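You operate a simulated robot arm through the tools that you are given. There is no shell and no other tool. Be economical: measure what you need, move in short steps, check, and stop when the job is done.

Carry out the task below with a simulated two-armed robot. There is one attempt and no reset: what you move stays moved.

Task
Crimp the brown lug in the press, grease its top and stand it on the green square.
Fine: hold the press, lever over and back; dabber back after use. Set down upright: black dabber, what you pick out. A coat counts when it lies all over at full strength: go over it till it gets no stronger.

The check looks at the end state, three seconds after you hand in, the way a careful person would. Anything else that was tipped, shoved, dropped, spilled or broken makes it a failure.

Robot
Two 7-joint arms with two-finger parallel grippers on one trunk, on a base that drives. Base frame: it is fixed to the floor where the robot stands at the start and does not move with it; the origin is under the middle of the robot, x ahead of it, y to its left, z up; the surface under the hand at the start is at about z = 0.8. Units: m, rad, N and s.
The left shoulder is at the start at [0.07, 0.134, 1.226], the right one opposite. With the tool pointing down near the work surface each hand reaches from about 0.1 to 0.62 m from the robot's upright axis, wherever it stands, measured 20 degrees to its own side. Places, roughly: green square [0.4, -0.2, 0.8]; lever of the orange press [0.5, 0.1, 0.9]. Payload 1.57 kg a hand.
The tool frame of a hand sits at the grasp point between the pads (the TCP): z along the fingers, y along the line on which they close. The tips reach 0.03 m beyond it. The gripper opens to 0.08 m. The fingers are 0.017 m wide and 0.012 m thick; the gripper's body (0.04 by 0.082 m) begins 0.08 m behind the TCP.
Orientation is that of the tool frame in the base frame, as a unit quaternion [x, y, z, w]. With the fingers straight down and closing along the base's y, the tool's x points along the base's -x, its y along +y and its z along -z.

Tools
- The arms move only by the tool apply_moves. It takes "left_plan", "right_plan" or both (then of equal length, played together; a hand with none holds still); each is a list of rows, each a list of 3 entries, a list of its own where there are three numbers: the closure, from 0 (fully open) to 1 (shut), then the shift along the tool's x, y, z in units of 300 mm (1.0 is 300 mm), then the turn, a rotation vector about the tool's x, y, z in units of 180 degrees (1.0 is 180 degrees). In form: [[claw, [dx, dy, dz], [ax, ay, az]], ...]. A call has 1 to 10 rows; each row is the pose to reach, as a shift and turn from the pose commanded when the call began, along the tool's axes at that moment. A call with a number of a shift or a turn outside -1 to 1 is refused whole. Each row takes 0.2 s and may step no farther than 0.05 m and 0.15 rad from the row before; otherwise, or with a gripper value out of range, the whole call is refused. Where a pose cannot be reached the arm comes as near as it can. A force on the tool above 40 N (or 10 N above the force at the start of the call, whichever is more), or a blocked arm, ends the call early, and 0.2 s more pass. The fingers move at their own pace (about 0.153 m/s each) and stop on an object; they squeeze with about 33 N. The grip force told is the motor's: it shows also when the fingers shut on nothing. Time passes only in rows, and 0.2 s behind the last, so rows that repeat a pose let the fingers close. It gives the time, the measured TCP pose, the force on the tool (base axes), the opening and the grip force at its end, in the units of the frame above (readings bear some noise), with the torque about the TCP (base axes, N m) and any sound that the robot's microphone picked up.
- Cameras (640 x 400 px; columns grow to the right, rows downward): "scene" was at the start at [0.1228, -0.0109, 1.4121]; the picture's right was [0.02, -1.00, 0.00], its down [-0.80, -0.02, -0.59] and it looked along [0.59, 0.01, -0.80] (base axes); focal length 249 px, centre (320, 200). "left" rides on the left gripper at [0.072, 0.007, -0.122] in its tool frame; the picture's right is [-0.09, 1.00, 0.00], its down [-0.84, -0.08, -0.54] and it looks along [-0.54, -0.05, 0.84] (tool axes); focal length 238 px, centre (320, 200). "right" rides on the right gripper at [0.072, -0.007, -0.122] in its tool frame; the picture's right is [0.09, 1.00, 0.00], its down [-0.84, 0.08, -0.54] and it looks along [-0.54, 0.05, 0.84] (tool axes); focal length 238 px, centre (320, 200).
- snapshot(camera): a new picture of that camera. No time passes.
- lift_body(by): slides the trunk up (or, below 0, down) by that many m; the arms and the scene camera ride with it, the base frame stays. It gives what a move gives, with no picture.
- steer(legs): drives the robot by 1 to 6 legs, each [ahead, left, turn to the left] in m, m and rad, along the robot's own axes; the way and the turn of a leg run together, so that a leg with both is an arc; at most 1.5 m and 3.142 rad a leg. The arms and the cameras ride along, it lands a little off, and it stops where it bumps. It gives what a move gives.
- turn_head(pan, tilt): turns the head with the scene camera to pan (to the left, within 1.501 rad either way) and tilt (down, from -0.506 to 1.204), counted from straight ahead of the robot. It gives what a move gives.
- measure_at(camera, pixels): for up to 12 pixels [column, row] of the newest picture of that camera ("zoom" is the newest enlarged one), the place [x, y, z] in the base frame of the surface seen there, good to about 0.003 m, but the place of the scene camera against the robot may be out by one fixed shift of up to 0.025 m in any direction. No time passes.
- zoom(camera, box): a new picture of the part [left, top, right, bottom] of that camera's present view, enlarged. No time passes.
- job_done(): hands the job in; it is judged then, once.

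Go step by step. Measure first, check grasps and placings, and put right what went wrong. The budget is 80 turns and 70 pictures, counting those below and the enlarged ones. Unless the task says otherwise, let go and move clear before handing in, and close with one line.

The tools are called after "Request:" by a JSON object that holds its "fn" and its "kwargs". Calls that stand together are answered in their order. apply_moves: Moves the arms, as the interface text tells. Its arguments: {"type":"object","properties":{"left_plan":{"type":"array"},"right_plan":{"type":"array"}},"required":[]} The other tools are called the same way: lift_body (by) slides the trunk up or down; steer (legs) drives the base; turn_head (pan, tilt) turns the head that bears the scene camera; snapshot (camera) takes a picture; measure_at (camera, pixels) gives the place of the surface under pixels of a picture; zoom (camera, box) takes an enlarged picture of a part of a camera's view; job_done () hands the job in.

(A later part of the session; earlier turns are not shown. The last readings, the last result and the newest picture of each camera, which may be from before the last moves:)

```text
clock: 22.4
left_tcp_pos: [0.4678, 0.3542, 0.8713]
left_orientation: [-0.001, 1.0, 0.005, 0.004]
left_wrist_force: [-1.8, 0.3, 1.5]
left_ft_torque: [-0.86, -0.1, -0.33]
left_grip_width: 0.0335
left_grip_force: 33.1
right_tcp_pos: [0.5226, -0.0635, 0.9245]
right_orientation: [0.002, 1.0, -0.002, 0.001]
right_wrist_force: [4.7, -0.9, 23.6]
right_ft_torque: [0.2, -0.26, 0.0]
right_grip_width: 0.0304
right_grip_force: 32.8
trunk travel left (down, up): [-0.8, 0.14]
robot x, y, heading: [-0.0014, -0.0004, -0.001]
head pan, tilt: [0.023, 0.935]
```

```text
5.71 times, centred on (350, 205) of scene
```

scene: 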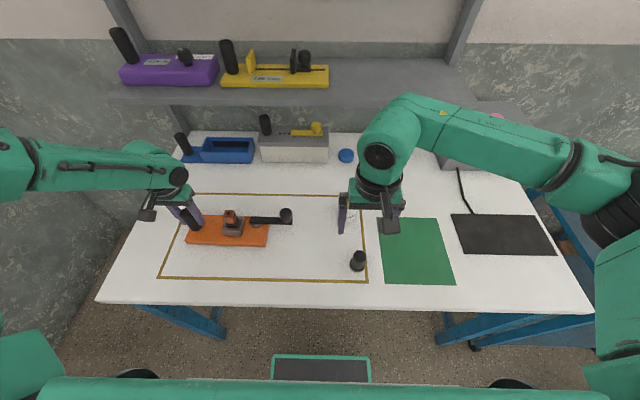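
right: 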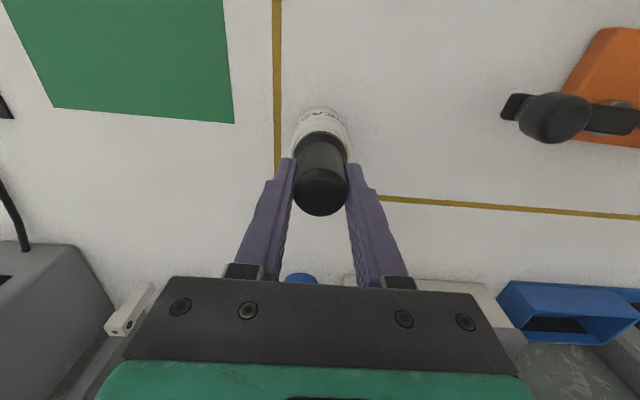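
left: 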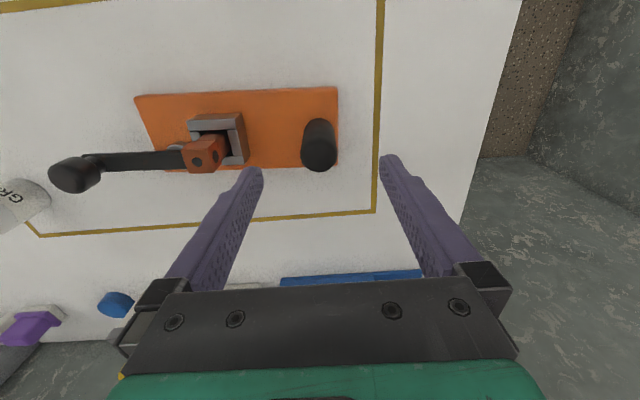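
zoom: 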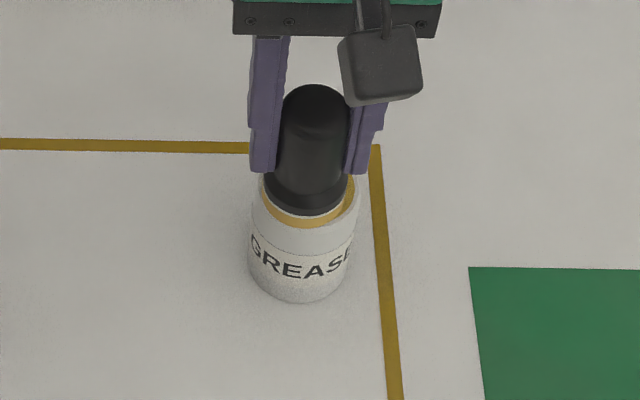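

Contact at 24 N and the pad has turned yellow. I'll lift off and relocate the lug top.

Request:
{"fn": "apply_moves", "kwargs": {"right_plan": [[1, [0, 0, -0.06], [0, 0, 0]], [1, [0, 0, -0.15], [0, 0, 0]], [1, [0.02, 0.1, -0.22], [0, 0, 0]], [1, [0.04, 0.22, -0.22], [0, 0, 0]]]}}

Request:
{"fn": "zoom", "kwargs": {"camera": "scene", "box": [200, 150, 360, 260]}}

Request:
{"fn": "snapshot", "kwargs": {"camera": "right"}}

Request:
{"fn": "snapshot", "kwargs": {"camera": "left"}}

```text
clock: 23.4
left_tcp_pos: [0.4719, 0.3553, 0.8689]
left_orientation: [-0.003, 1.0, 0.004, 0.002]
left_wrist_force: [0.5, -0.2, 3.5]
left_ft_torque: [-1.32, -0.37, 0.08]
left_grip_width: 0.0335
left_grip_force: 32.7
right_tcp_pos: [0.5116, 0.0042, 0.9882]
right_orientation: [0.003, 1.0, -0.002, -0.001]
right_wrist_force: [-0.4, 0.5, -0.7]
right_ft_torque: [0.0, 0.02, 0.0]
right_grip_width: 0.0306
right_grip_force: 33.0
trunk travel left (down, up): [-0.8, 0.14]
robot x, y, heading: [0.0003, 0.0019, -0.003]
head pan, tilt: [0.023, 0.935]
```

```text
3.64 times, centred on (280, 205) of scene
```

zoom: 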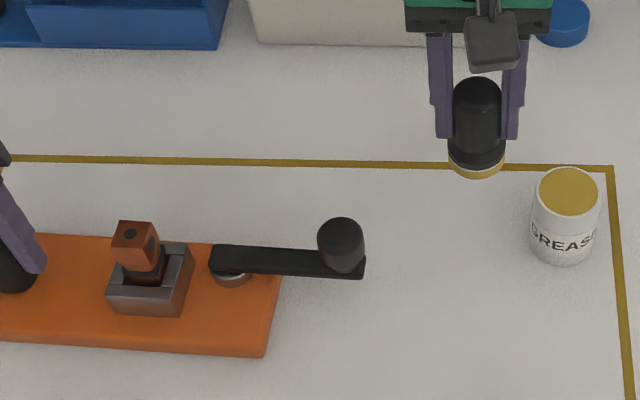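

```text
36 pictures are left
```

right: 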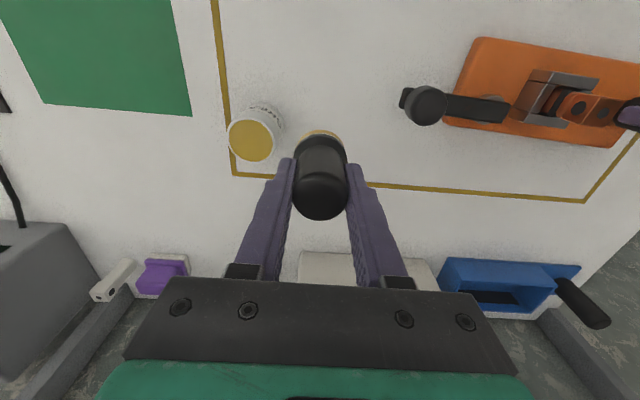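

```text
35 pictures are left
```

left: 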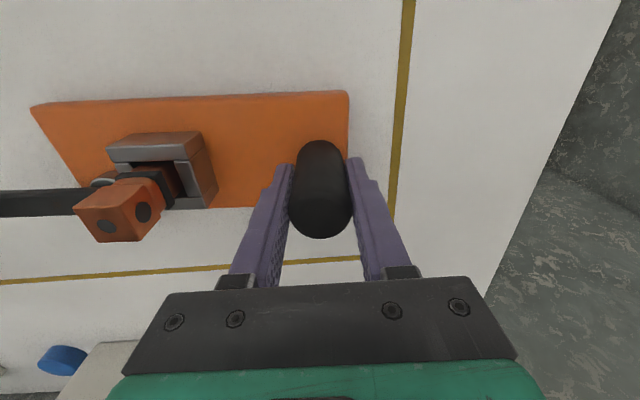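

The pad carries grease. Measuring the lug's top face in both wrist views.

Request:
{"fn": "measure_at", "kwargs": {"camera": "left", "pixels": [[106, 226], [82, 213], [98, 238], [134, 238], [116, 214]]}}

Request:
{"fn": "measure_at", "kwargs": {"camera": "right", "pixels": [[606, 112], [596, 103], [617, 105], [612, 122], [592, 121], [578, 106]]}}

Request:
{"fn": "measure_at", "kwargs": {"camera": "scene", "pixels": [[232, 213]]}}

Request:
{"fn": "measure_at", "kwargs": {"camera": "zoom", "pixels": [[130, 233], [115, 242], [148, 243], [122, 223], [152, 225]]}}

```text
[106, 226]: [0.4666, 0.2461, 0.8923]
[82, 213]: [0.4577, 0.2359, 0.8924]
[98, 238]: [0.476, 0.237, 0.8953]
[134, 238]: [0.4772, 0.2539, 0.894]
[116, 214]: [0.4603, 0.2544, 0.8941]
```

```text
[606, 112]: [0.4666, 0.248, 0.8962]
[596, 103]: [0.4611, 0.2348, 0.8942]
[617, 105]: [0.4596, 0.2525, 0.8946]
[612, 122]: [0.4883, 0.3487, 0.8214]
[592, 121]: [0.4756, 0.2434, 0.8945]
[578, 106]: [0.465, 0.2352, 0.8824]
```

```text
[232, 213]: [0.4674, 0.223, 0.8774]
```

```text
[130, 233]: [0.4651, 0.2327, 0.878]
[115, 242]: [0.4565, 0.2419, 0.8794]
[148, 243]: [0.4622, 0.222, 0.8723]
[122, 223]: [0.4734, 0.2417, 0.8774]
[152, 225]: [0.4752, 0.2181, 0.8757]
```

Lug top centre is (0.467,0.2455,0.894). I'll carry the dabber there and stop 1 cm above it.

Request:
{"fn": "apply_moves", "kwargs": {"right_plan": [[1, [0.02, 0.1, 0], [0, 0, 0]], [1, [0.04, 0.22, 0], [0, 0, 0]], [1, [0.06, 0.34, 0], [0, 0, 0]], [1, [0.08, 0.46, 0], [0, 0, 0]], [1, [0.1, 0.58, 0], [0, 0, 0]], [1, [0.12, 0.7, 0], [0, 0, 0]], [1, [0.149, 0.804, 0], [0, 0, 0]], [1, [0.149, 0.804, 0.06], [0, 0, 0]], [1, [0.149, 0.804, 0.094], [0, 0, 0]]]}}

Request:
{"fn": "snapshot", "kwargs": {"camera": "left"}}

Request:
{"fn": "zoom", "kwargs": {"camera": "scene", "box": [190, 160, 290, 250]}}

```text
clock: 25.4
left_tcp_pos: [0.4706, 0.3556, 0.8693]
left_orientation: [-0.002, 1.0, 0.005, 0.002]
left_wrist_force: [0.3, 2.7, 4.3]
left_ft_torque: [-1.14, -0.34, 0.16]
left_grip_width: 0.0336
left_grip_force: 33.0
right_tcp_pos: [0.4512, 0.1603, 0.97]
right_orientation: [0.002, 1.0, 0.0, 0.001]
right_wrist_force: [-0.2, 0.4, -0.7]
right_ft_torque: [-0.01, -0.02, -0.03]
right_grip_width: 0.0306
right_grip_force: 32.9
right hand out of reach, approached as far as the arm can: row 4, 5, 6, 7, 8, 9
trunk travel left (down, up): [-0.8, 0.14]
robot x, y, heading: [0.0009, 0.0025, 0.002]
head pan, tilt: [0.023, 0.935]
```

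```text
34 pictures are left
```

left: 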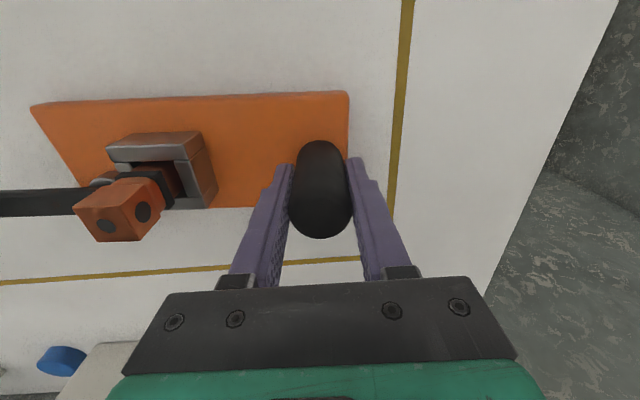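

```text
4.44 times, centred on (240, 205) of scene
```

zoom: 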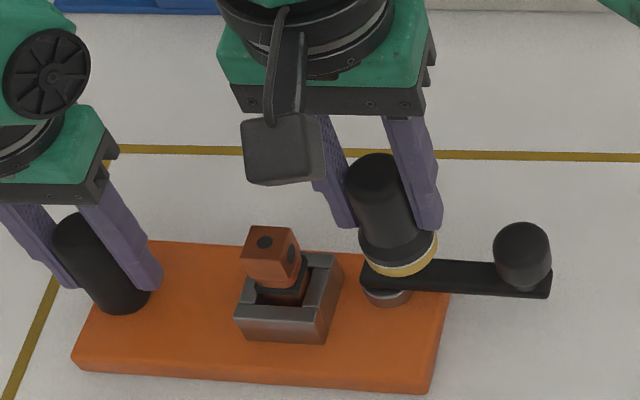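

The right hand can't reach that far left (it stopped at y=0.16). I'll release the press, raise both hands, and drive the base left by about 0.15 m.

Request:
{"fn": "apply_moves", "kwargs": {"left_plan": [[0.7, [0, 0, 0], [0, 0, 0]], [0.3, [0, 0, 0], [0, 0, 0]], [0, [0, 0, 0], [0, 0, 0]], [0, [0, 0, -0.12], [0, 0, 0]], [0, [0, 0, -0.24], [0, 0, 0]], [0, [0, 0, -0.36], [0, 0, 0]]], "right_plan": [[1, [0, -0.05, -0.04], [0, 0, 0]], [1, [0, -0.1, -0.08], [0, 0, 0]], [1, [0, -0.15, -0.12], [0, 0, 0]], [1, [0, -0.2, -0.15], [0, 0, 0]], [1, [0, -0.28, -0.15], [0, 0, 0]], [1, [0, -0.36, -0.15], [0, 0, 0]]]}}

Request:
{"fn": "steer", "kwargs": {"legs": [[0, 0.16, 0]]}}

Request:
{"fn": "snapshot", "kwargs": {"camera": "scene"}}

```text
clock: 26.8
left_tcp_pos: [0.4699, 0.3513, 0.9799]
left_orientation: [-0.002, 1.0, 0.008, 0.002]
left_wrist_force: [0.0, 0.5, 0.0]
left_ft_torque: [-0.01, -0.04, 0.0]
left_grip_width: 0.0802
left_grip_force: 0.0
right_tcp_pos: [0.4518, 0.0523, 1.0139]
right_orientation: [0.001, 1.0, -0.001, 0.0]
right_wrist_force: [0.4, -0.1, -0.1]
right_ft_torque: [-0.01, -0.01, -0.01]
right_grip_width: 0.0307
right_grip_force: 33.2
trunk travel left (down, up): [-0.8, 0.14]
robot x, y, heading: [-0.0012, 0.0015, 0.001]
head pan, tilt: [0.023, 0.935]
```

```text
clock: 28.2
left_tcp_pos: [0.4707, 0.5119, 0.9802]
left_orientation: [0.0, 1.0, 0.007, 0.002]
left_wrist_force: [0.2, 0.0, 0.1]
left_ft_torque: [0.02, 0.01, -0.01]
left_grip_width: 0.0799
left_grip_force: 0.1
right_tcp_pos: [0.4529, 0.2132, 1.0144]
right_orientation: [0.002, 1.0, -0.001, -0.001]
right_wrist_force: [-0.3, -0.8, -0.9]
right_ft_torque: [0.01, -0.05, 0.01]
right_grip_width: 0.0307
right_grip_force: 32.9
trunk travel left (down, up): [-0.8, 0.14]
robot x, y, heading: [-0.0005, 0.1606, -0.001]
head pan, tilt: [0.023, 0.935]
```

```text
32 pictures are left
```

scene: 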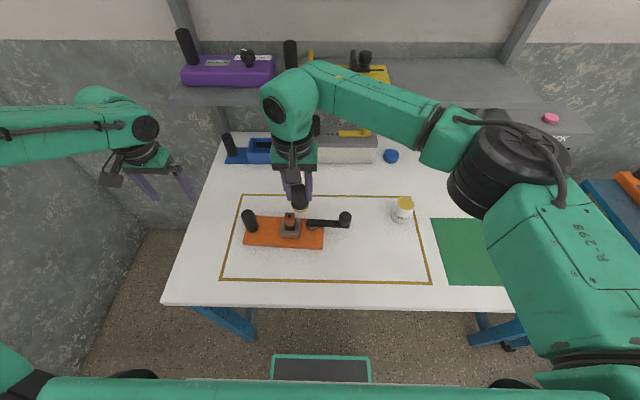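

The base moved 0.16 m left. I'll bring the left hand back over the press handle and look at both the handle and the lug.

Request:
{"fn": "apply_moves", "kwargs": {"left_plan": [[0, [0, -0.13, 0], [0, 0, 0]], [0, [0, -0.26, 0], [0, 0, 0]], [0, [0, -0.39, 0], [0.004, 0, 0]], [0, [0, -0.53, 0], [0.005, 0, 0]]]}}

Request:
{"fn": "snapshot", "kwargs": {"camera": "left"}}

Request:
{"fn": "snapshot", "kwargs": {"camera": "right"}}

```text
clock: 29.2
left_tcp_pos: [0.4721, 0.3525, 0.9778]
left_orientation: [-0.001, 1.0, -0.001, 0.001]
left_wrist_force: [-0.8, -0.7, 1.0]
left_ft_torque: [0.01, 0.03, -0.02]
left_grip_width: 0.0799
left_grip_force: 0.0
right_tcp_pos: [0.4536, 0.2146, 1.0151]
right_orientation: [0.003, 1.0, 0.0, -0.001]
right_wrist_force: [0.2, -0.1, -0.5]
right_ft_torque: [0.04, -0.01, 0.02]
right_grip_width: 0.0309
right_grip_force: 33.1
trunk travel left (down, up): [-0.8, 0.14]
robot x, y, heading: [0.0, 0.1615, -0.002]
head pan, tilt: [0.023, 0.935]
```

```text
31 pictures are left
```

left: 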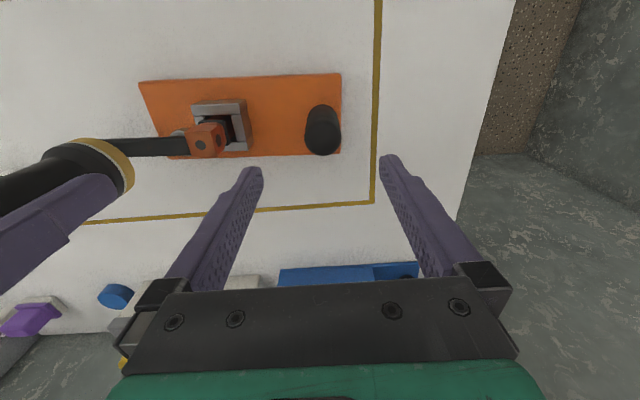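

```text
30 pictures are left
```

right: 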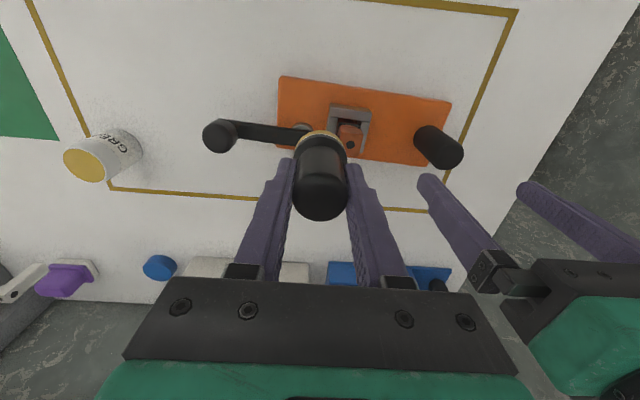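

Request:
{"fn": "measure_at", "kwargs": {"camera": "left", "pixels": [[322, 138], [311, 138], [335, 138], [322, 150], [201, 145], [191, 136], [215, 136], [195, 156], [220, 152]]}}

Request:
{"fn": "measure_at", "kwargs": {"camera": "right", "pixels": [[352, 146], [358, 141], [440, 145], [445, 155]]}}

Request:
{"fn": "zoom", "kwargs": {"camera": "left", "box": [140, 80, 270, 180]}}

```text
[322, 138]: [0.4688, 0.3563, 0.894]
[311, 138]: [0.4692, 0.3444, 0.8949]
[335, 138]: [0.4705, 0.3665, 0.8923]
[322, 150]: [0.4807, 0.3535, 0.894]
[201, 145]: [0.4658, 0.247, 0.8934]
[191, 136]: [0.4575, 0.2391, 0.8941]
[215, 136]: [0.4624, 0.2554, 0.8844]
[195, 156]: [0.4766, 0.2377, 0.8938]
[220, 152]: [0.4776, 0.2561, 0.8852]
```

```text
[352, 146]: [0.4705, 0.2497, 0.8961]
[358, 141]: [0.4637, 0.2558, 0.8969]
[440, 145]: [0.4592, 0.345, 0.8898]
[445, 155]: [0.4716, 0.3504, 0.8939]
```

```text
4.00 times, centred on (205, 130) of left
```

zoom: 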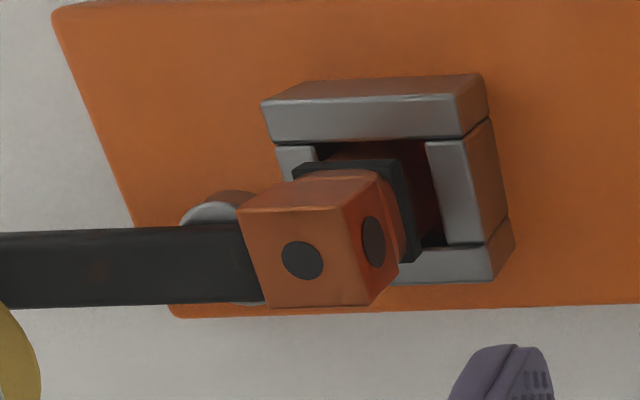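

Lug top centre is (0.467,0.247,0.894) and the handle is at (0.470,0.355). I'll hold the press with the left hand and bring the dabber just above the lug.

Request:
{"fn": "apply_moves", "kwargs": {"left_plan": [[0, [0.007, 0.008, 0.12], [0, 0, 0]], [0, [0.007, 0.008, 0.24], [0, 0, 0]], [0, [0.007, 0.008, 0.363], [0, 0, 0]], [0.4, [0.007, 0.008, 0.363], [0, 0, 0]], [1, [0.007, 0.008, 0.363], [0, 0, 0]], [1, [0.007, 0.008, 0.363], [0, 0, 0]]], "right_plan": [[1, [-0.02, 0.054, 0], [0, 0, 0]], [1, [-0.045, 0.108, 0], [0, 0, 0]], [1, [-0.045, 0.108, 0.06], [0, 0, 0]], [1, [-0.045, 0.108, 0.12], [0, 0, 0]], [1, [-0.045, 0.108, 0.17], [0, 0, 0]], [1, [-0.045, 0.108, 0.2], [0, 0, 0]]]}}

Request:
{"fn": "snapshot", "kwargs": {"camera": "left"}}

Request:
{"fn": "zoom", "kwargs": {"camera": "scene", "box": [240, 160, 360, 260]}}

```text
clock: 30.6
left_tcp_pos: [0.4613, 0.3631, 0.8796]
left_orientation: [-0.001, 1.0, -0.002, 0.002]
left_wrist_force: [-1.0, 0.4, -0.2]
left_ft_torque: [0.58, -0.14, 0.01]
left_grip_width: 0.0333
left_grip_force: 33.3
left hand out of reach, approached as far as the arm can: row 3, 4, 5, 6
right_tcp_pos: [0.4682, 0.2469, 0.9536]
right_orientation: [0.003, 1.0, -0.001, 0.0]
right_wrist_force: [0.7, 0.0, -0.3]
right_ft_torque: [0.01, 0.0, -0.01]
right_grip_width: 0.0307
right_grip_force: 33.5
trunk travel left (down, up): [-0.8, 0.14]
robot x, y, heading: [-0.0027, 0.1618, 0.0]
head pan, tilt: [0.023, 0.935]
```

```text
28 pictures are left
```

left: 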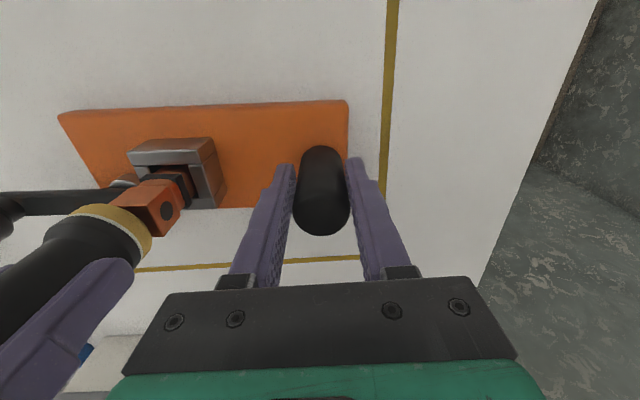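

```text
4.00 times, centred on (300, 210) of scene
```

zoom: 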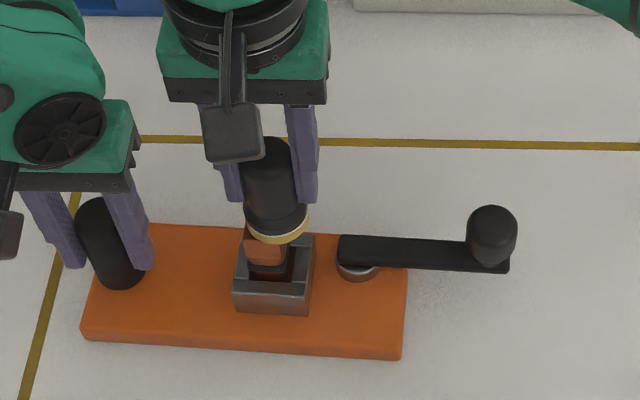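

The left hand is at its reach edge and drew the press a few mm in +y on closing. I'll re-measure the lug before dabbing.

Request:
{"fn": "measure_at", "kwargs": {"camera": "zoom", "pixels": [[249, 245], [268, 250], [285, 252], [275, 240], [275, 295], [235, 282], [310, 284]]}}

Request:
{"fn": "measure_at", "kwargs": {"camera": "left", "pixels": [[178, 187], [182, 205], [155, 215], [170, 212], [320, 220], [310, 215], [335, 215]]}}

Request:
{"fn": "zoom", "kwargs": {"camera": "left", "box": [60, 120, 240, 270]}}

```text
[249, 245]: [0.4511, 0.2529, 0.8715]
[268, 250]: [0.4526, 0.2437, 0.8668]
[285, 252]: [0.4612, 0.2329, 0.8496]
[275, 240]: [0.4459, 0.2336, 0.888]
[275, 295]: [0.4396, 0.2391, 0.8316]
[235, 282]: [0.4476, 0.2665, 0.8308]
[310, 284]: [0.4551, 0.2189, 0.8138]
```

```text
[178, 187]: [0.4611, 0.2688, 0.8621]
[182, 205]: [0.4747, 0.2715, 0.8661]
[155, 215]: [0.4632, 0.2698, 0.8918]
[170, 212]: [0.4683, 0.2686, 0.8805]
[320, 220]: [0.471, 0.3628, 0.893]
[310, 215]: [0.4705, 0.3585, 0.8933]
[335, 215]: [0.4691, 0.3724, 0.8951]
```

```text
2.67 times, centred on (150, 195) of left
```

zoom: 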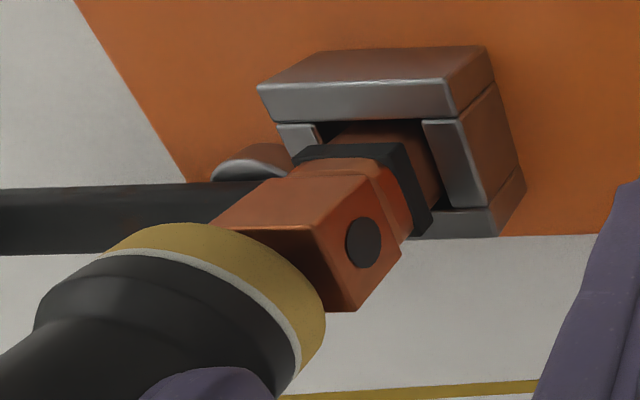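

The press moved about 9 mm in +y, so the lug centre is now near (0.467,0.256). I'll shift over and press gently.

Request:
{"fn": "apply_moves", "kwargs": {"right_plan": [[1, [0, 0.03, -0.01], [0, 0, 0]], [1, [0.002, 0.03, 0.0], [0, 0, 0]], [1, [0.002, 0.03, 0.008], [0, 0, 0]], [1, [0.002, 0.03, 0.014], [0, 0, 0]], [1, [0.002, 0.03, 0.016], [0, 0, 0]]]}}

Request:
{"fn": "zoom", "kwargs": {"camera": "left", "box": [60, 120, 240, 270]}}

```text
clock: 31.8
left_tcp_pos: [0.4622, 0.3631, 0.878]
left_orientation: [-0.002, 1.0, -0.002, 0.001]
left_wrist_force: [4.0, -0.1, -7.0]
left_ft_torque: [0.75, 0.06, 0.26]
left_grip_width: 0.0332
left_grip_force: 33.1
right_tcp_pos: [0.4664, 0.258, 0.9489]
right_orientation: [0.002, 1.0, 0.0, 0.0]
right_wrist_force: [-2.4, -0.1, 17.7]
right_ft_torque: [-0.07, 0.27, 0.03]
right_grip_width: 0.0304
right_grip_force: 33.0
trunk travel left (down, up): [-0.8, 0.14]
robot x, y, heading: [0.0006, 0.1633, -0.005]
head pan, tilt: [0.023, 0.935]
```

```text
2.67 times, centred on (150, 195) of left
```

zoom: 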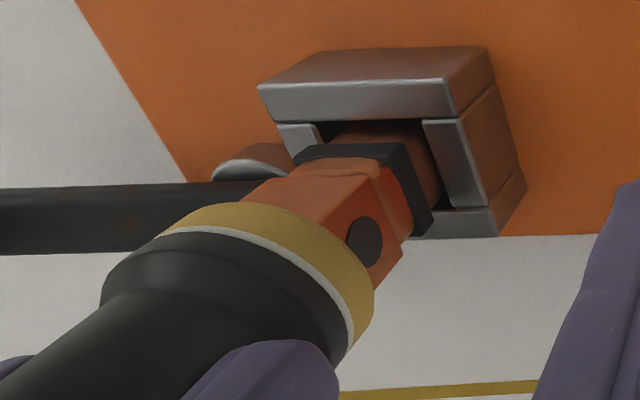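

Contact at 18 N, pad covering the top. I'll dab a second time and then lift clear to look at the coat.

Request:
{"fn": "apply_moves", "kwargs": {"right_plan": [[1, [0, 0, 0], [0, 0, 0]], [1, [0, 0, -0.03], [0, 0, 0]], [1, [0, 0, -0.12], [0, 0, 0]], [1, [0, -0.14, -0.18], [0, 0, 0]], [1, [0, -0.28, -0.18], [0, 0, 0]]]}}

Request:
{"fn": "zoom", "kwargs": {"camera": "left", "box": [60, 120, 240, 270]}}

Request:
{"fn": "zoom", "kwargs": {"camera": "scene", "box": [240, 180, 340, 260]}}

```text
clock: 33.0
left_tcp_pos: [0.4626, 0.3622, 0.8797]
left_orientation: [-0.002, 1.0, -0.002, 0.001]
left_wrist_force: [-0.7, -1.2, 0.0]
left_ft_torque: [0.48, -0.1, -0.06]
left_grip_width: 0.0337
left_grip_force: 33.5
right_tcp_pos: [0.4684, 0.1729, 1.0041]
right_orientation: [0.003, 1.0, 0.0, -0.001]
right_wrist_force: [0.7, -0.1, -0.4]
right_ft_torque: [0.02, -0.01, 0.01]
right_grip_width: 0.0308
right_grip_force: 33.4
trunk travel left (down, up): [-0.8, 0.14]
robot x, y, heading: [-0.002, 0.1608, 0.002]
head pan, tilt: [0.023, 0.935]
```

```text
2.67 times, centred on (150, 195) of left
```

zoom: 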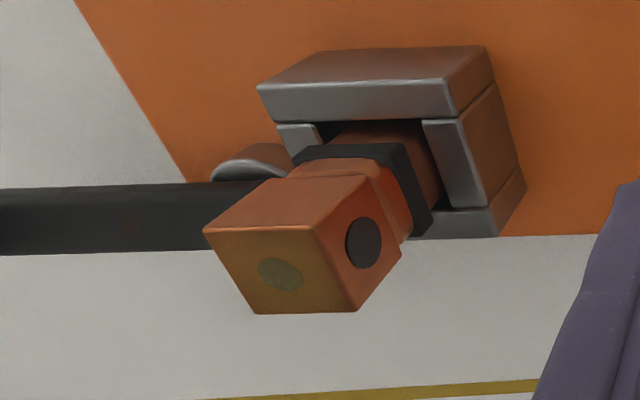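

```text
5.00 times, centred on (290, 220) of scene
```

zoom: 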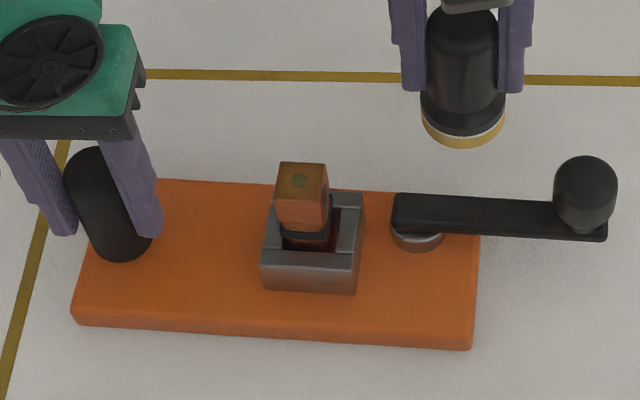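

The top shows an even but weak coat. I'll dab several more times.

Request:
{"fn": "apply_moves", "kwargs": {"right_plan": [[1, [0, 0.14, 0], [0, 0, 0]], [1, [0, 0.28, 0], [0, 0, 0]], [1, [0, 0.28, 0.09], [0, 0, 0]], [1, [0, 0.28, 0.15], [0, 0, 0]], [1, [0, 0.28, 0.18], [0, 0, 0]], [1, [0, 0.28, 0.18], [0, 0, 0]], [1, [0, 0.28, 0.14], [0, 0, 0]], [1, [0, 0.28, 0.18], [0, 0, 0]], [1, [0, 0.28, 0.14], [0, 0, 0]], [1, [0, 0.28, 0.18], [0, 0, 0]]]}}

Request:
{"fn": "apply_moves", "kwargs": {"right_plan": [[1, [0, 0, -0.03], [0, 0, 0]], [1, [0, 0, -0.12], [0, 0, 0]], [1, [0, -0.14, -0.18], [0, 0, 0]], [1, [0, -0.28, -0.18], [0, 0, 0]]]}}

Request:
{"fn": "zoom", "kwargs": {"camera": "left", "box": [60, 120, 240, 270]}}

```text
clock: 35.2
left_tcp_pos: [0.4622, 0.3627, 0.8795]
left_orientation: [-0.001, 1.0, -0.001, 0.002]
left_wrist_force: [2.0, 0.4, 1.0]
left_ft_torque: [0.7, -0.08, 0.01]
left_grip_width: 0.0337
left_grip_force: 32.8
right_tcp_pos: [0.4661, 0.2557, 0.9491]
right_orientation: [0.003, 1.0, -0.001, -0.001]
right_wrist_force: [-0.4, -1.1, 5.3]
right_ft_torque: [-0.04, 0.12, 0.0]
right_grip_width: 0.0309
right_grip_force: 33.2
trunk travel left (down, up): [-0.8, 0.14]
robot x, y, heading: [0.0031, 0.1632, -0.002]
head pan, tilt: [0.023, 0.935]
```

```text
clock: 36.2
left_tcp_pos: [0.4613, 0.3627, 0.8789]
left_orientation: [0.0, 1.0, -0.001, 0.002]
left_wrist_force: [-1.5, -1.5, 0.0]
left_ft_torque: [0.52, -0.16, -0.01]
left_grip_width: 0.0338
left_grip_force: 33.1
right_tcp_pos: [0.4655, 0.1704, 1.0022]
right_orientation: [0.002, 1.0, -0.001, -0.001]
right_wrist_force: [-0.3, -0.7, -1.3]
right_ft_torque: [0.0, 0.02, 0.0]
right_grip_width: 0.0305
right_grip_force: 32.9
trunk travel left (down, up): [-0.8, 0.14]
robot x, y, heading: [-0.0022, 0.1627, -0.004]
head pan, tilt: [0.023, 0.935]
```

```text
2.67 times, centred on (150, 195) of left
```

zoom: 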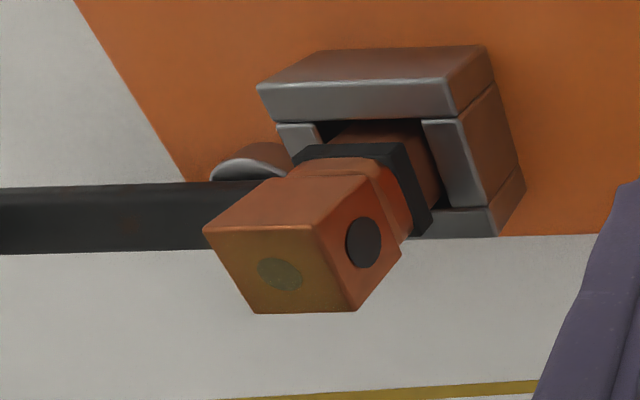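

No visible change from repeated dabs, so I'll try sliding strokes under slightly more pressure.

Request:
{"fn": "apply_moves", "kwargs": {"right_plan": [[1, [0, 0.14, 0], [0, 0, 0]], [1, [0, 0.28, 0.05], [0, 0, 0]], [1, [0, 0.28, 0.15], [0, 0, 0]], [1, [0, 0.28, 0.184], [0, 0, 0]], [1, [0.02, 0.28, 0.184], [0, 0, 0]], [1, [-0.02, 0.28, 0.184], [0, 0, 0]], [1, [0.0, 0.26, 0.184], [0, 0, 0]], [1, [0.0, 0.3, 0.184], [0, 0, 0]], [1, [0, 0.28, 0.184], [0, 0, 0]]]}}

Request:
{"fn": "apply_moves", "kwargs": {"right_plan": [[1, [0, 0, -0.03], [0, 0, 0]], [1, [0, 0, -0.12], [0, 0, 0]], [1, [0, -0.14, -0.18], [0, 0, 0]], [1, [0, -0.28, -0.18], [0, 0, 0]]]}}

Request:
{"fn": "zoom", "kwargs": {"camera": "left", "box": [60, 120, 240, 270]}}

```text
clock: 38.2
left_tcp_pos: [0.4608, 0.3632, 0.8787]
left_orientation: [-0.001, 1.0, -0.002, 0.001]
left_wrist_force: [-4.1, 0.4, -7.9]
left_ft_torque: [0.98, 0.17, 0.22]
left_grip_width: 0.0336
left_grip_force: 32.8
right_tcp_pos: [0.4655, 0.2556, 0.9481]
right_orientation: [0.003, 1.0, 0.0, 0.001]
right_wrist_force: [4.3, 0.3, 22.6]
right_ft_torque: [0.05, -0.24, 0.02]
right_grip_width: 0.0308
right_grip_force: 33.5
trunk travel left (down, up): [-0.8, 0.14]
robot x, y, heading: [-0.001, 0.1608, -0.003]
head pan, tilt: [0.023, 0.935]
```

```text
clock: 39.2
left_tcp_pos: [0.4631, 0.3628, 0.8793]
left_orientation: [-0.001, 1.0, -0.002, 0.002]
left_wrist_force: [0.0, -1.4, 0.1]
left_ft_torque: [0.49, 0.18, 0.05]
left_grip_width: 0.0336
left_grip_force: 32.5
right_tcp_pos: [0.4662, 0.169, 1.0007]
right_orientation: [0.002, 1.0, 0.0, -0.002]
right_wrist_force: [0.2, -0.5, -0.7]
right_ft_torque: [0.02, 0.0, -0.01]
right_grip_width: 0.0306
right_grip_force: 33.5
trunk travel left (down, up): [-0.8, 0.14]
robot x, y, heading: [-0.0006, 0.162, 0.003]
head pan, tilt: [0.023, 0.935]
```

```text
2.67 times, centred on (150, 195) of left
```

zoom: 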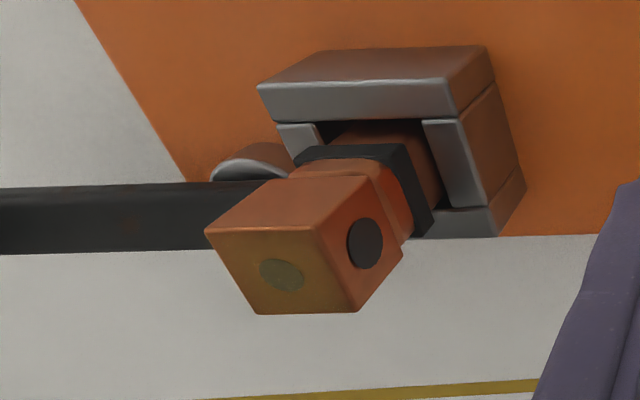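

Still the same; the pad probably needs reloading with grease. I'll dip it again.

Request:
{"fn": "apply_moves", "kwargs": {"right_plan": [[1, [-0.03, -0.13, 0], [0, 0, 0]], [1, [-0.06, -0.26, 0], [0, 0, 0]], [1, [-0.09, -0.39, 0], [0, 0, 0]], [1, [-0.12, -0.52, 0], [0, 0, 0]], [1, [-0.155, -0.65, 0], [0, 0, 0]], [1, [-0.188, -0.775, 0], [0, 0, 0]], [1, [-0.188, -0.775, 0.12], [0, 0, 0]], [1, [-0.188, -0.775, 0.21], [0, 0, 0]], [1, [-0.188, -0.775, 0.24], [0, 0, 0]], [1, [-0.188, -0.775, 0.25], [0, 0, 0]]]}}

Request:
{"fn": "zoom", "kwargs": {"camera": "scene", "box": [350, 170, 450, 250]}}

```text
clock: 41.4
left_tcp_pos: [0.4626, 0.3638, 0.8795]
left_orientation: [-0.001, 1.0, -0.001, 0.001]
left_wrist_force: [0.2, -1.5, -0.2]
left_ft_torque: [0.57, 0.01, 0.06]
left_grip_width: 0.0335
left_grip_force: 33.0
right_tcp_pos: [0.5203, -0.0598, 0.9265]
right_orientation: [0.003, 1.0, -0.001, -0.001]
right_wrist_force: [0.1, 0.8, -0.9]
right_ft_torque: [0.01, 0.0, 0.02]
right_grip_width: 0.0303
right_grip_force: 32.6
trunk travel left (down, up): [-0.8, 0.14]
robot x, y, heading: [0.0006, 0.1624, -0.003]
head pan, tilt: [0.023, 0.935]
```

```text
5.00 times, centred on (400, 210) of scene
```

zoom: 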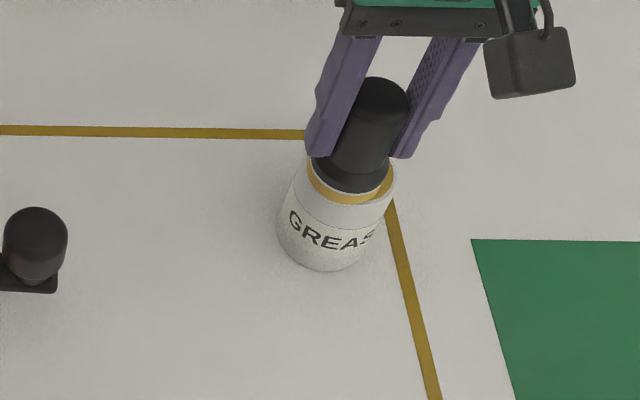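

Request:
{"fn": "apply_moves", "kwargs": {"right_plan": [[1, [-0.006, -0.012, 0], [0, 0, 0]], [1, [-0.006, -0.012, 0.006], [0, 0, 0]], [1, [-0.006, -0.012, 0.011], [0, 0, 0]], [1, [-0.006, -0.012, 0.012], [0, 0, 0]]]}}

Request:
{"fn": "apply_moves", "kwargs": {"right_plan": [[1, [0.006, 0.012, -0.03], [0, 0, 0]], [1, [0.006, 0.012, -0.14], [0, 0, 0]], [1, [0.006, 0.012, -0.25], [0, 0, 0]], [1, [0.036, 0.142, -0.25], [0, 0, 0]], [1, [0.066, 0.272, -0.25], [0, 0, 0]], [1, [0.096, 0.402, -0.25], [0, 0, 0]], [1, [0.126, 0.532, -0.25], [0, 0, 0]], [1, [0.156, 0.662, -0.25], [0, 0, 0]], [1, [0.194, 0.787, -0.25], [0, 0, 0]]]}}

```text
clock: 42.4
left_tcp_pos: [0.4617, 0.3637, 0.8793]
left_orientation: [-0.001, 1.0, -0.002, 0.002]
left_wrist_force: [0.3, -0.2, -0.2]
left_ft_torque: [0.5, 0.0, 0.02]
left_grip_width: 0.0336
left_grip_force: 32.7
right_tcp_pos: [0.5222, -0.0647, 0.925]
right_orientation: [0.002, 1.0, -0.001, 0.0]
right_wrist_force: [-0.3, -1.5, 9.9]
right_ft_torque: [-0.07, 0.18, 0.04]
right_grip_width: 0.0303
right_grip_force: 32.5
trunk travel left (down, up): [-0.8, 0.14]
robot x, y, heading: [0.0045, 0.164, -0.0]
head pan, tilt: [0.023, 0.935]
```

```text
clock: 44.4
left_tcp_pos: [0.4625, 0.3636, 0.8785]
left_orientation: [-0.001, 1.0, -0.003, 0.003]
left_wrist_force: [0.2, -1.0, 0.6]
left_ft_torque: [0.57, 0.21, 0.03]
left_grip_width: 0.0331
left_grip_force: 33.3
right_tcp_pos: [0.4654, 0.1735, 0.9981]
right_orientation: [0.004, 1.0, -0.002, 0.0]
right_wrist_force: [-0.3, -0.1, 0.2]
right_ft_torque: [-0.01, 0.01, 0.01]
right_grip_width: 0.0307
right_grip_force: 33.0
trunk travel left (down, up): [-0.8, 0.14]
robot x, y, heading: [0.0031, 0.1598, -0.0]
head pan, tilt: [0.023, 0.935]
```

Reloaded with a 10 N contact. Now dab the lug again and look.

Request:
{"fn": "apply_moves", "kwargs": {"right_plan": [[1, [0, 0.14, 0], [0, 0, 0]], [1, [0, 0.28, 0.04], [0, 0, 0]], [1, [0, 0.28, 0.13], [0, 0, 0]], [1, [0, 0.28, 0.165], [0, 0, 0]], [1, [0, 0.28, 0.17], [0, 0, 0]], [1, [0, 0.28, 0.17], [0, 0, 0]]]}}

Request:
{"fn": "apply_moves", "kwargs": {"right_plan": [[1, [0, 0, -0.03], [0, 0, 0]], [1, [0, 0, -0.12], [0, 0, 0]], [1, [0, -0.14, -0.18], [0, 0, 0]], [1, [0, -0.28, -0.18], [0, 0, 0]]]}}

Request:
{"fn": "zoom", "kwargs": {"camera": "left", "box": [60, 120, 240, 270]}}

```text
clock: 45.8
left_tcp_pos: [0.4615, 0.3638, 0.8788]
left_orientation: [-0.001, 1.0, -0.001, 0.002]
left_wrist_force: [6.2, 1.7, -10.5]
left_ft_torque: [0.73, 0.07, 0.67]
left_grip_width: 0.0337
left_grip_force: 33.2
right_tcp_pos: [0.465, 0.256, 0.9477]
right_orientation: [0.003, 1.0, 0.0, 0.0]
right_wrist_force: [-2.0, -3.1, 28.0]
right_ft_torque: [-0.12, 0.2, 0.01]
right_grip_width: 0.0307
right_grip_force: 33.2
trunk travel left (down, up): [-0.8, 0.14]
robot x, y, heading: [-0.0018, 0.1595, -0.002]
head pan, tilt: [0.023, 0.935]
```

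```text
clock: 46.8
left_tcp_pos: [0.4626, 0.3626, 0.88]
left_orientation: [-0.001, 1.0, -0.002, 0.002]
left_wrist_force: [0.0, -1.1, -0.4]
left_ft_torque: [0.49, 0.12, 0.04]
left_grip_width: 0.0333
left_grip_force: 32.8
right_tcp_pos: [0.4686, 0.1716, 0.9996]
right_orientation: [0.002, 1.0, 0.0, -0.001]
right_wrist_force: [-0.1, 1.1, -1.0]
right_ft_torque: [0.03, -0.02, -0.02]
right_grip_width: 0.0306
right_grip_force: 33.0
trunk travel left (down, up): [-0.8, 0.14]
robot x, y, heading: [-0.0026, 0.1604, -0.004]
head pan, tilt: [0.023, 0.935]
```

```text
2.67 times, centred on (150, 195) of left
```

zoom: 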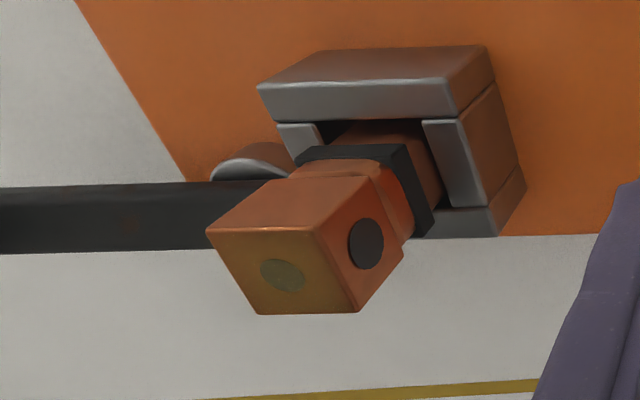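

Request:
{"fn": "zoom", "kwargs": {"camera": "scene", "box": [270, 200, 310, 232]}}

```text
12.50 times, centred on (290, 216) of scene
```

zoom: 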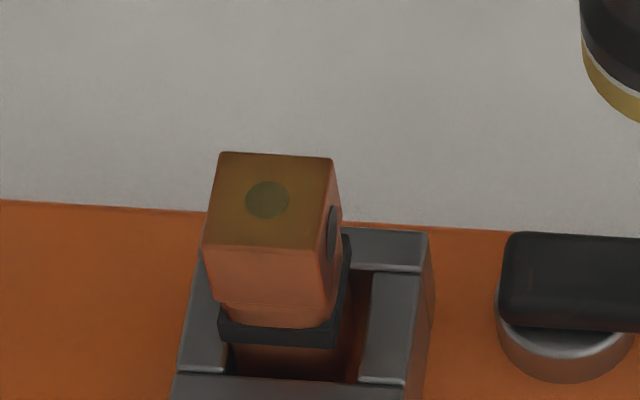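

The coat lies all over the top and looks even. With the fresh pad I'll do one more set of gentle strokes and compare against this same view.

Request:
{"fn": "apply_moves", "kwargs": {"right_plan": [[1, [0, 0.14, 0], [0, 0, 0]], [1, [0, 0.28, 0.05], [0, 0, 0]], [1, [0, 0.28, 0.14], [0, 0, 0]], [1, [0, 0.28, 0.178], [0, 0, 0]], [1, [0.025, 0.28, 0.178], [0, 0, 0]], [1, [-0.025, 0.28, 0.178], [0, 0, 0]], [1, [0, 0.255, 0.178], [0, 0, 0]], [1, [0, 0.305, 0.178], [0, 0, 0]], [1, [0, 0.28, 0.178], [0, 0, 0]], [1, [0, 0.28, 0.178], [0, 0, 0]]]}}

Request:
{"fn": "apply_moves", "kwargs": {"right_plan": [[1, [0, 0, -0.03], [0, 0, 0]], [1, [0, 0, -0.12], [0, 0, 0]], [1, [0, -0.14, -0.18], [0, 0, 0]], [1, [0, -0.28, -0.18], [0, 0, 0]]]}}

Request:
{"fn": "zoom", "kwargs": {"camera": "scene", "box": [270, 200, 310, 232]}}

```text
clock: 49.0
left_tcp_pos: [0.4624, 0.3635, 0.8802]
left_orientation: [-0.001, 1.0, -0.001, 0.002]
left_wrist_force: [-2.4, 0.3, 1.2]
left_ft_torque: [1.06, 0.38, -0.06]
left_grip_width: 0.0333
left_grip_force: 32.8
right_tcp_pos: [0.4645, 0.2553, 0.9481]
right_orientation: [0.003, 1.0, -0.001, -0.001]
right_wrist_force: [0.9, 0.0, 2.7]
right_ft_torque: [0.11, -0.01, 0.01]
right_grip_width: 0.0306
right_grip_force: 32.8
trunk travel left (down, up): [-0.8, 0.14]
robot x, y, heading: [0.0019, 0.1611, -0.004]
head pan, tilt: [0.023, 0.935]
```

```text
clock: 50.0
left_tcp_pos: [0.4629, 0.362, 0.88]
left_orientation: [-0.001, 1.0, -0.002, 0.001]
left_wrist_force: [-1.1, -2.4, 0.2]
left_ft_torque: [0.51, -0.04, 0.01]
left_grip_width: 0.0334
left_grip_force: 33.1
right_tcp_pos: [0.4675, 0.1713, 1.0014]
right_orientation: [0.003, 1.0, -0.002, -0.002]
right_wrist_force: [0.4, -0.3, -0.4]
right_ft_torque: [0.02, 0.01, -0.01]
right_grip_width: 0.0304
right_grip_force: 32.8
trunk travel left (down, up): [-0.8, 0.14]
robot x, y, heading: [0.0007, 0.1618, 0.004]
head pan, tilt: [0.023, 0.935]
```

```text
12.50 times, centred on (290, 216) of scene
```

zoom: 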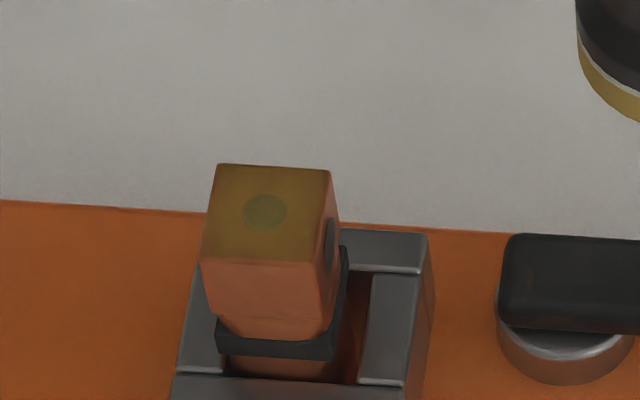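

The coat got yellower and stronger with the strokes, so it isn't saturated yet. I'll repeat strokes and compare.

Request:
{"fn": "apply_moves", "kwargs": {"right_plan": [[1, [0, 0.14, 0.05], [0, 0, 0]], [1, [0, 0.28, 0.12], [0, 0, 0]], [1, [0, 0.28, 0.181], [0, 0, 0]], [1, [0.025, 0.28, 0.181], [0, 0, 0]], [1, [-0.025, 0.28, 0.181], [0, 0, 0]], [1, [0.025, 0.28, 0.181], [0, 0, 0]], [1, [0, 0.255, 0.181], [0, 0, 0]], [1, [0, 0.305, 0.181], [0, 0, 0]], [1, [0, 0.28, 0.181], [0, 0, 0]], [1, [-0.01, 0.28, 0.181], [0, 0, 0]]]}}

Request:
{"fn": "apply_moves", "kwargs": {"right_plan": [[1, [0.01, 0, -0.03], [0, 0, 0]], [1, [0.01, 0, -0.12], [0, 0, 0]], [1, [0.01, -0.14, -0.181], [0, 0, 0]], [1, [0.01, -0.28, -0.181], [0, 0, 0]]]}}

Request:
{"fn": "zoom", "kwargs": {"camera": "scene", "box": [270, 200, 310, 232]}}

```text
clock: 52.2
left_tcp_pos: [0.4608, 0.3628, 0.8796]
left_orientation: [0.0, 1.0, -0.003, 0.002]
left_wrist_force: [0.9, -0.7, -6.3]
left_ft_torque: [0.78, 0.59, 0.02]
left_grip_width: 0.0337
left_grip_force: 32.8
right_tcp_pos: [0.4672, 0.2568, 0.948]
right_orientation: [0.002, 1.0, -0.001, 0.0]
right_wrist_force: [-5.1, 2.7, 14.9]
right_ft_torque: [0.19, 0.38, 0.0]
right_grip_width: 0.0305
right_grip_force: 32.9
trunk travel left (down, up): [-0.8, 0.14]
robot x, y, heading: [-0.0013, 0.1599, 0.001]
head pan, tilt: [0.023, 0.935]
```

```text
clock: 53.2
left_tcp_pos: [0.4622, 0.3631, 0.88]
left_orientation: [-0.001, 1.0, -0.002, 0.002]
left_wrist_force: [0.4, -1.4, 0.1]
left_ft_torque: [0.5, -0.06, 0.02]
left_grip_width: 0.0334
left_grip_force: 33.0
right_tcp_pos: [0.468, 0.1716, 1.0006]
right_orientation: [0.002, 1.0, -0.001, -0.001]
right_wrist_force: [0.2, -0.1, -0.5]
right_ft_torque: [0.02, -0.01, 0.0]
right_grip_width: 0.0306
right_grip_force: 32.5
trunk travel left (down, up): [-0.8, 0.14]
robot x, y, heading: [0.0011, 0.1628, -0.004]
head pan, tilt: [0.023, 0.935]
```

```text
12.50 times, centred on (290, 216) of scene
```

zoom: 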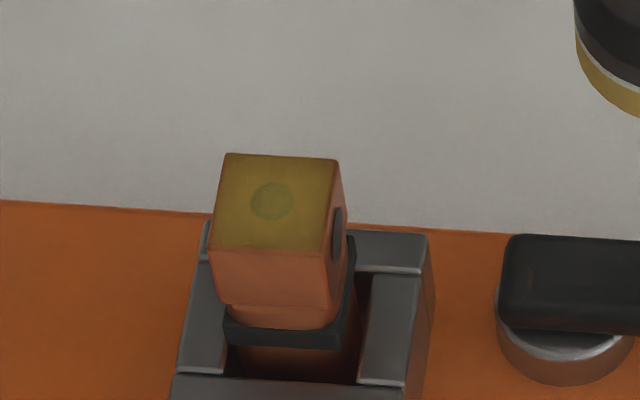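

Stronger again, though the borders look weaker. I'll do two rounds of diagonal strokes to cover the corners.

Request:
{"fn": "apply_moves", "kwargs": {"right_plan": [[1, [0, 0.14, 0.05], [0, 0, 0]], [1, [0, 0.28, 0.12], [0, 0, 0]], [1, [0, 0.28, 0.181], [0, 0, 0]], [1, [0.022, 0.302, 0.181], [0, 0, 0]], [1, [-0.022, 0.302, 0.181], [0, 0, 0]], [1, [-0.022, 0.258, 0.181], [0, 0, 0]], [1, [0.022, 0.258, 0.181], [0, 0, 0]], [1, [0.022, 0.302, 0.181], [0, 0, 0]], [1, [-0.022, 0.258, 0.181], [0, 0, 0]], [1, [0, 0.28, 0.181], [0, 0, 0]]]}}

Request:
{"fn": "apply_moves", "kwargs": {"right_plan": [[1, [0, 0, -0.02], [0, 0, 0]], [1, [0, 0, 0], [0, 0, 0]], [1, [0.022, 0.022, 0], [0, 0, 0]], [1, [-0.022, 0.022, 0], [0, 0, 0]], [1, [-0.022, -0.022, 0], [0, 0, 0]], [1, [0.022, -0.022, 0], [0, 0, 0]], [1, [0, 0, 0], [0, 0, 0]], [1, [0, 0, -0.09], [0, 0, 0]], [1, [0, -0.14, -0.181], [0, 0, 0]], [1, [0, -0.28, -0.181], [0, 0, 0]]]}}

Request:
{"fn": "zoom", "kwargs": {"camera": "scene", "box": [270, 200, 310, 232]}}

```text
clock: 55.4
left_tcp_pos: [0.4624, 0.3639, 0.8803]
left_orientation: [-0.001, 1.0, -0.002, 0.001]
left_wrist_force: [-1.4, 0.9, -0.5]
left_ft_torque: [0.56, -0.08, -0.12]
left_grip_width: 0.0335
left_grip_force: 33.1
right_tcp_pos: [0.4649, 0.2561, 0.9477]
right_orientation: [0.003, 1.0, -0.001, 0.0]
right_wrist_force: [1.5, -1.6, 3.8]
right_ft_torque: [-0.06, -0.07, -0.04]
right_grip_width: 0.0306
right_grip_force: 33.2
trunk travel left (down, up): [-0.8, 0.14]
robot x, y, heading: [0.0007, 0.1598, -0.001]
head pan, tilt: [0.023, 0.935]
```

```text
clock: 57.6
left_tcp_pos: [0.4626, 0.362, 0.8795]
left_orientation: [-0.001, 1.0, -0.002, 0.002]
left_wrist_force: [-0.1, -0.4, 0.9]
left_ft_torque: [0.56, -0.09, 0.03]
left_grip_width: 0.0334
left_grip_force: 33.0
right_tcp_pos: [0.4656, 0.1709, 1.0024]
right_orientation: [0.002, 1.0, -0.001, -0.001]
right_wrist_force: [-0.1, -0.7, -0.8]
right_ft_torque: [-0.02, -0.01, 0.01]
right_grip_width: 0.0306
right_grip_force: 33.0
trunk travel left (down, up): [-0.8, 0.14]
robot x, y, heading: [0.0038, 0.1637, -0.001]
head pan, tilt: [0.023, 0.935]
```

```text
12.50 times, centred on (290, 216) of scene
```

zoom: 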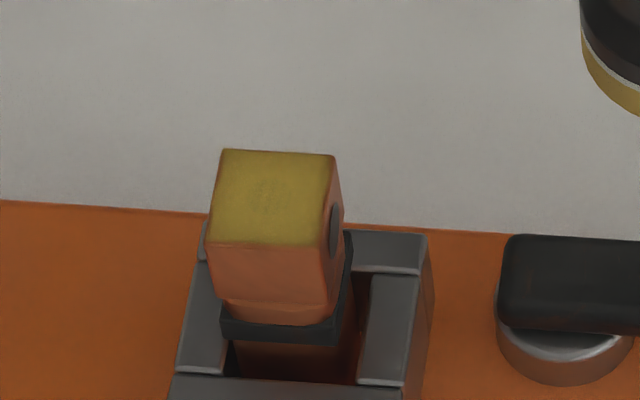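

Much stronger; the dot has almost vanished. Two more rounds should saturate it.

Request:
{"fn": "apply_moves", "kwargs": {"right_plan": [[1, [0, 0.14, 0.05], [0, 0, 0]], [1, [0, 0.28, 0.12], [0, 0, 0]], [1, [0, 0.28, 0.181], [0, 0, 0]], [1, [0.022, 0.302, 0.181], [0, 0, 0]], [1, [-0.022, 0.302, 0.181], [0, 0, 0]], [1, [-0.022, 0.258, 0.181], [0, 0, 0]], [1, [0.022, 0.258, 0.181], [0, 0, 0]], [1, [0.022, 0.302, 0.181], [0, 0, 0]], [1, [-0.022, 0.258, 0.181], [0, 0, 0]], [1, [0, 0.28, 0.181], [0, 0, 0]]]}}

Request:
{"fn": "apply_moves", "kwargs": {"right_plan": [[1, [0, 0, -0.02], [0, 0, 0]], [1, [0, 0, 0.002], [0, 0, 0]], [1, [0.022, 0.022, 0.002], [0, 0, 0]], [1, [-0.022, 0.022, 0.002], [0, 0, 0]], [1, [-0.022, -0.022, 0.002], [0, 0, 0]], [1, [0.022, -0.022, 0.002], [0, 0, 0]], [1, [0, 0, 0], [0, 0, 0]], [1, [0, 0, -0.09], [0, 0, 0]], [1, [0, -0.14, -0.181], [0, 0, 0]], [1, [0, -0.28, -0.181], [0, 0, 0]]]}}

Request:
{"fn": "zoom", "kwargs": {"camera": "scene", "box": [270, 200, 310, 232]}}

```text
clock: 59.8
left_tcp_pos: [0.4616, 0.3636, 0.8797]
left_orientation: [-0.001, 1.0, -0.001, 0.003]
left_wrist_force: [-1.8, 2.1, -0.7]
left_ft_torque: [0.3, -0.1, -0.1]
left_grip_width: 0.0335
left_grip_force: 32.8
right_tcp_pos: [0.4678, 0.2548, 0.9468]
right_orientation: [0.003, 1.0, -0.002, 0.0]
right_wrist_force: [3.3, -2.1, 11.8]
right_ft_torque: [-0.17, -0.27, 0.01]
right_grip_width: 0.0305
right_grip_force: 32.6
trunk travel left (down, up): [-0.8, 0.14]
robot x, y, heading: [0.001, 0.1617, -0.001]
head pan, tilt: [0.023, 0.935]
```

```text
clock: 62.0
left_tcp_pos: [0.4623, 0.3632, 0.8793]
left_orientation: [-0.002, 1.0, -0.001, 0.003]
left_wrist_force: [-0.4, -2.1, 1.7]
left_ft_torque: [0.59, 0.08, 0.07]
left_grip_width: 0.0335
left_grip_force: 33.3
right_tcp_pos: [0.4659, 0.1692, 1.0021]
right_orientation: [0.003, 1.0, -0.001, 0.0]
right_wrist_force: [-0.4, -0.1, -0.3]
right_ft_torque: [0.04, 0.01, -0.01]
right_grip_width: 0.0305
right_grip_force: 33.0
trunk travel left (down, up): [-0.8, 0.14]
robot x, y, heading: [-0.0039, 0.1603, -0.001]
head pan, tilt: [0.023, 0.935]
```

```text
12.50 times, centred on (290, 216) of scene
```

zoom: 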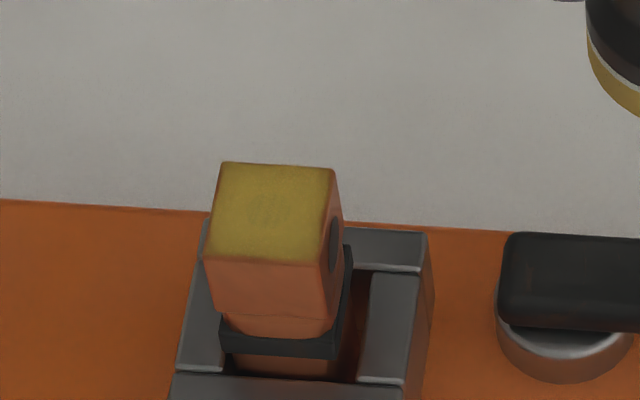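

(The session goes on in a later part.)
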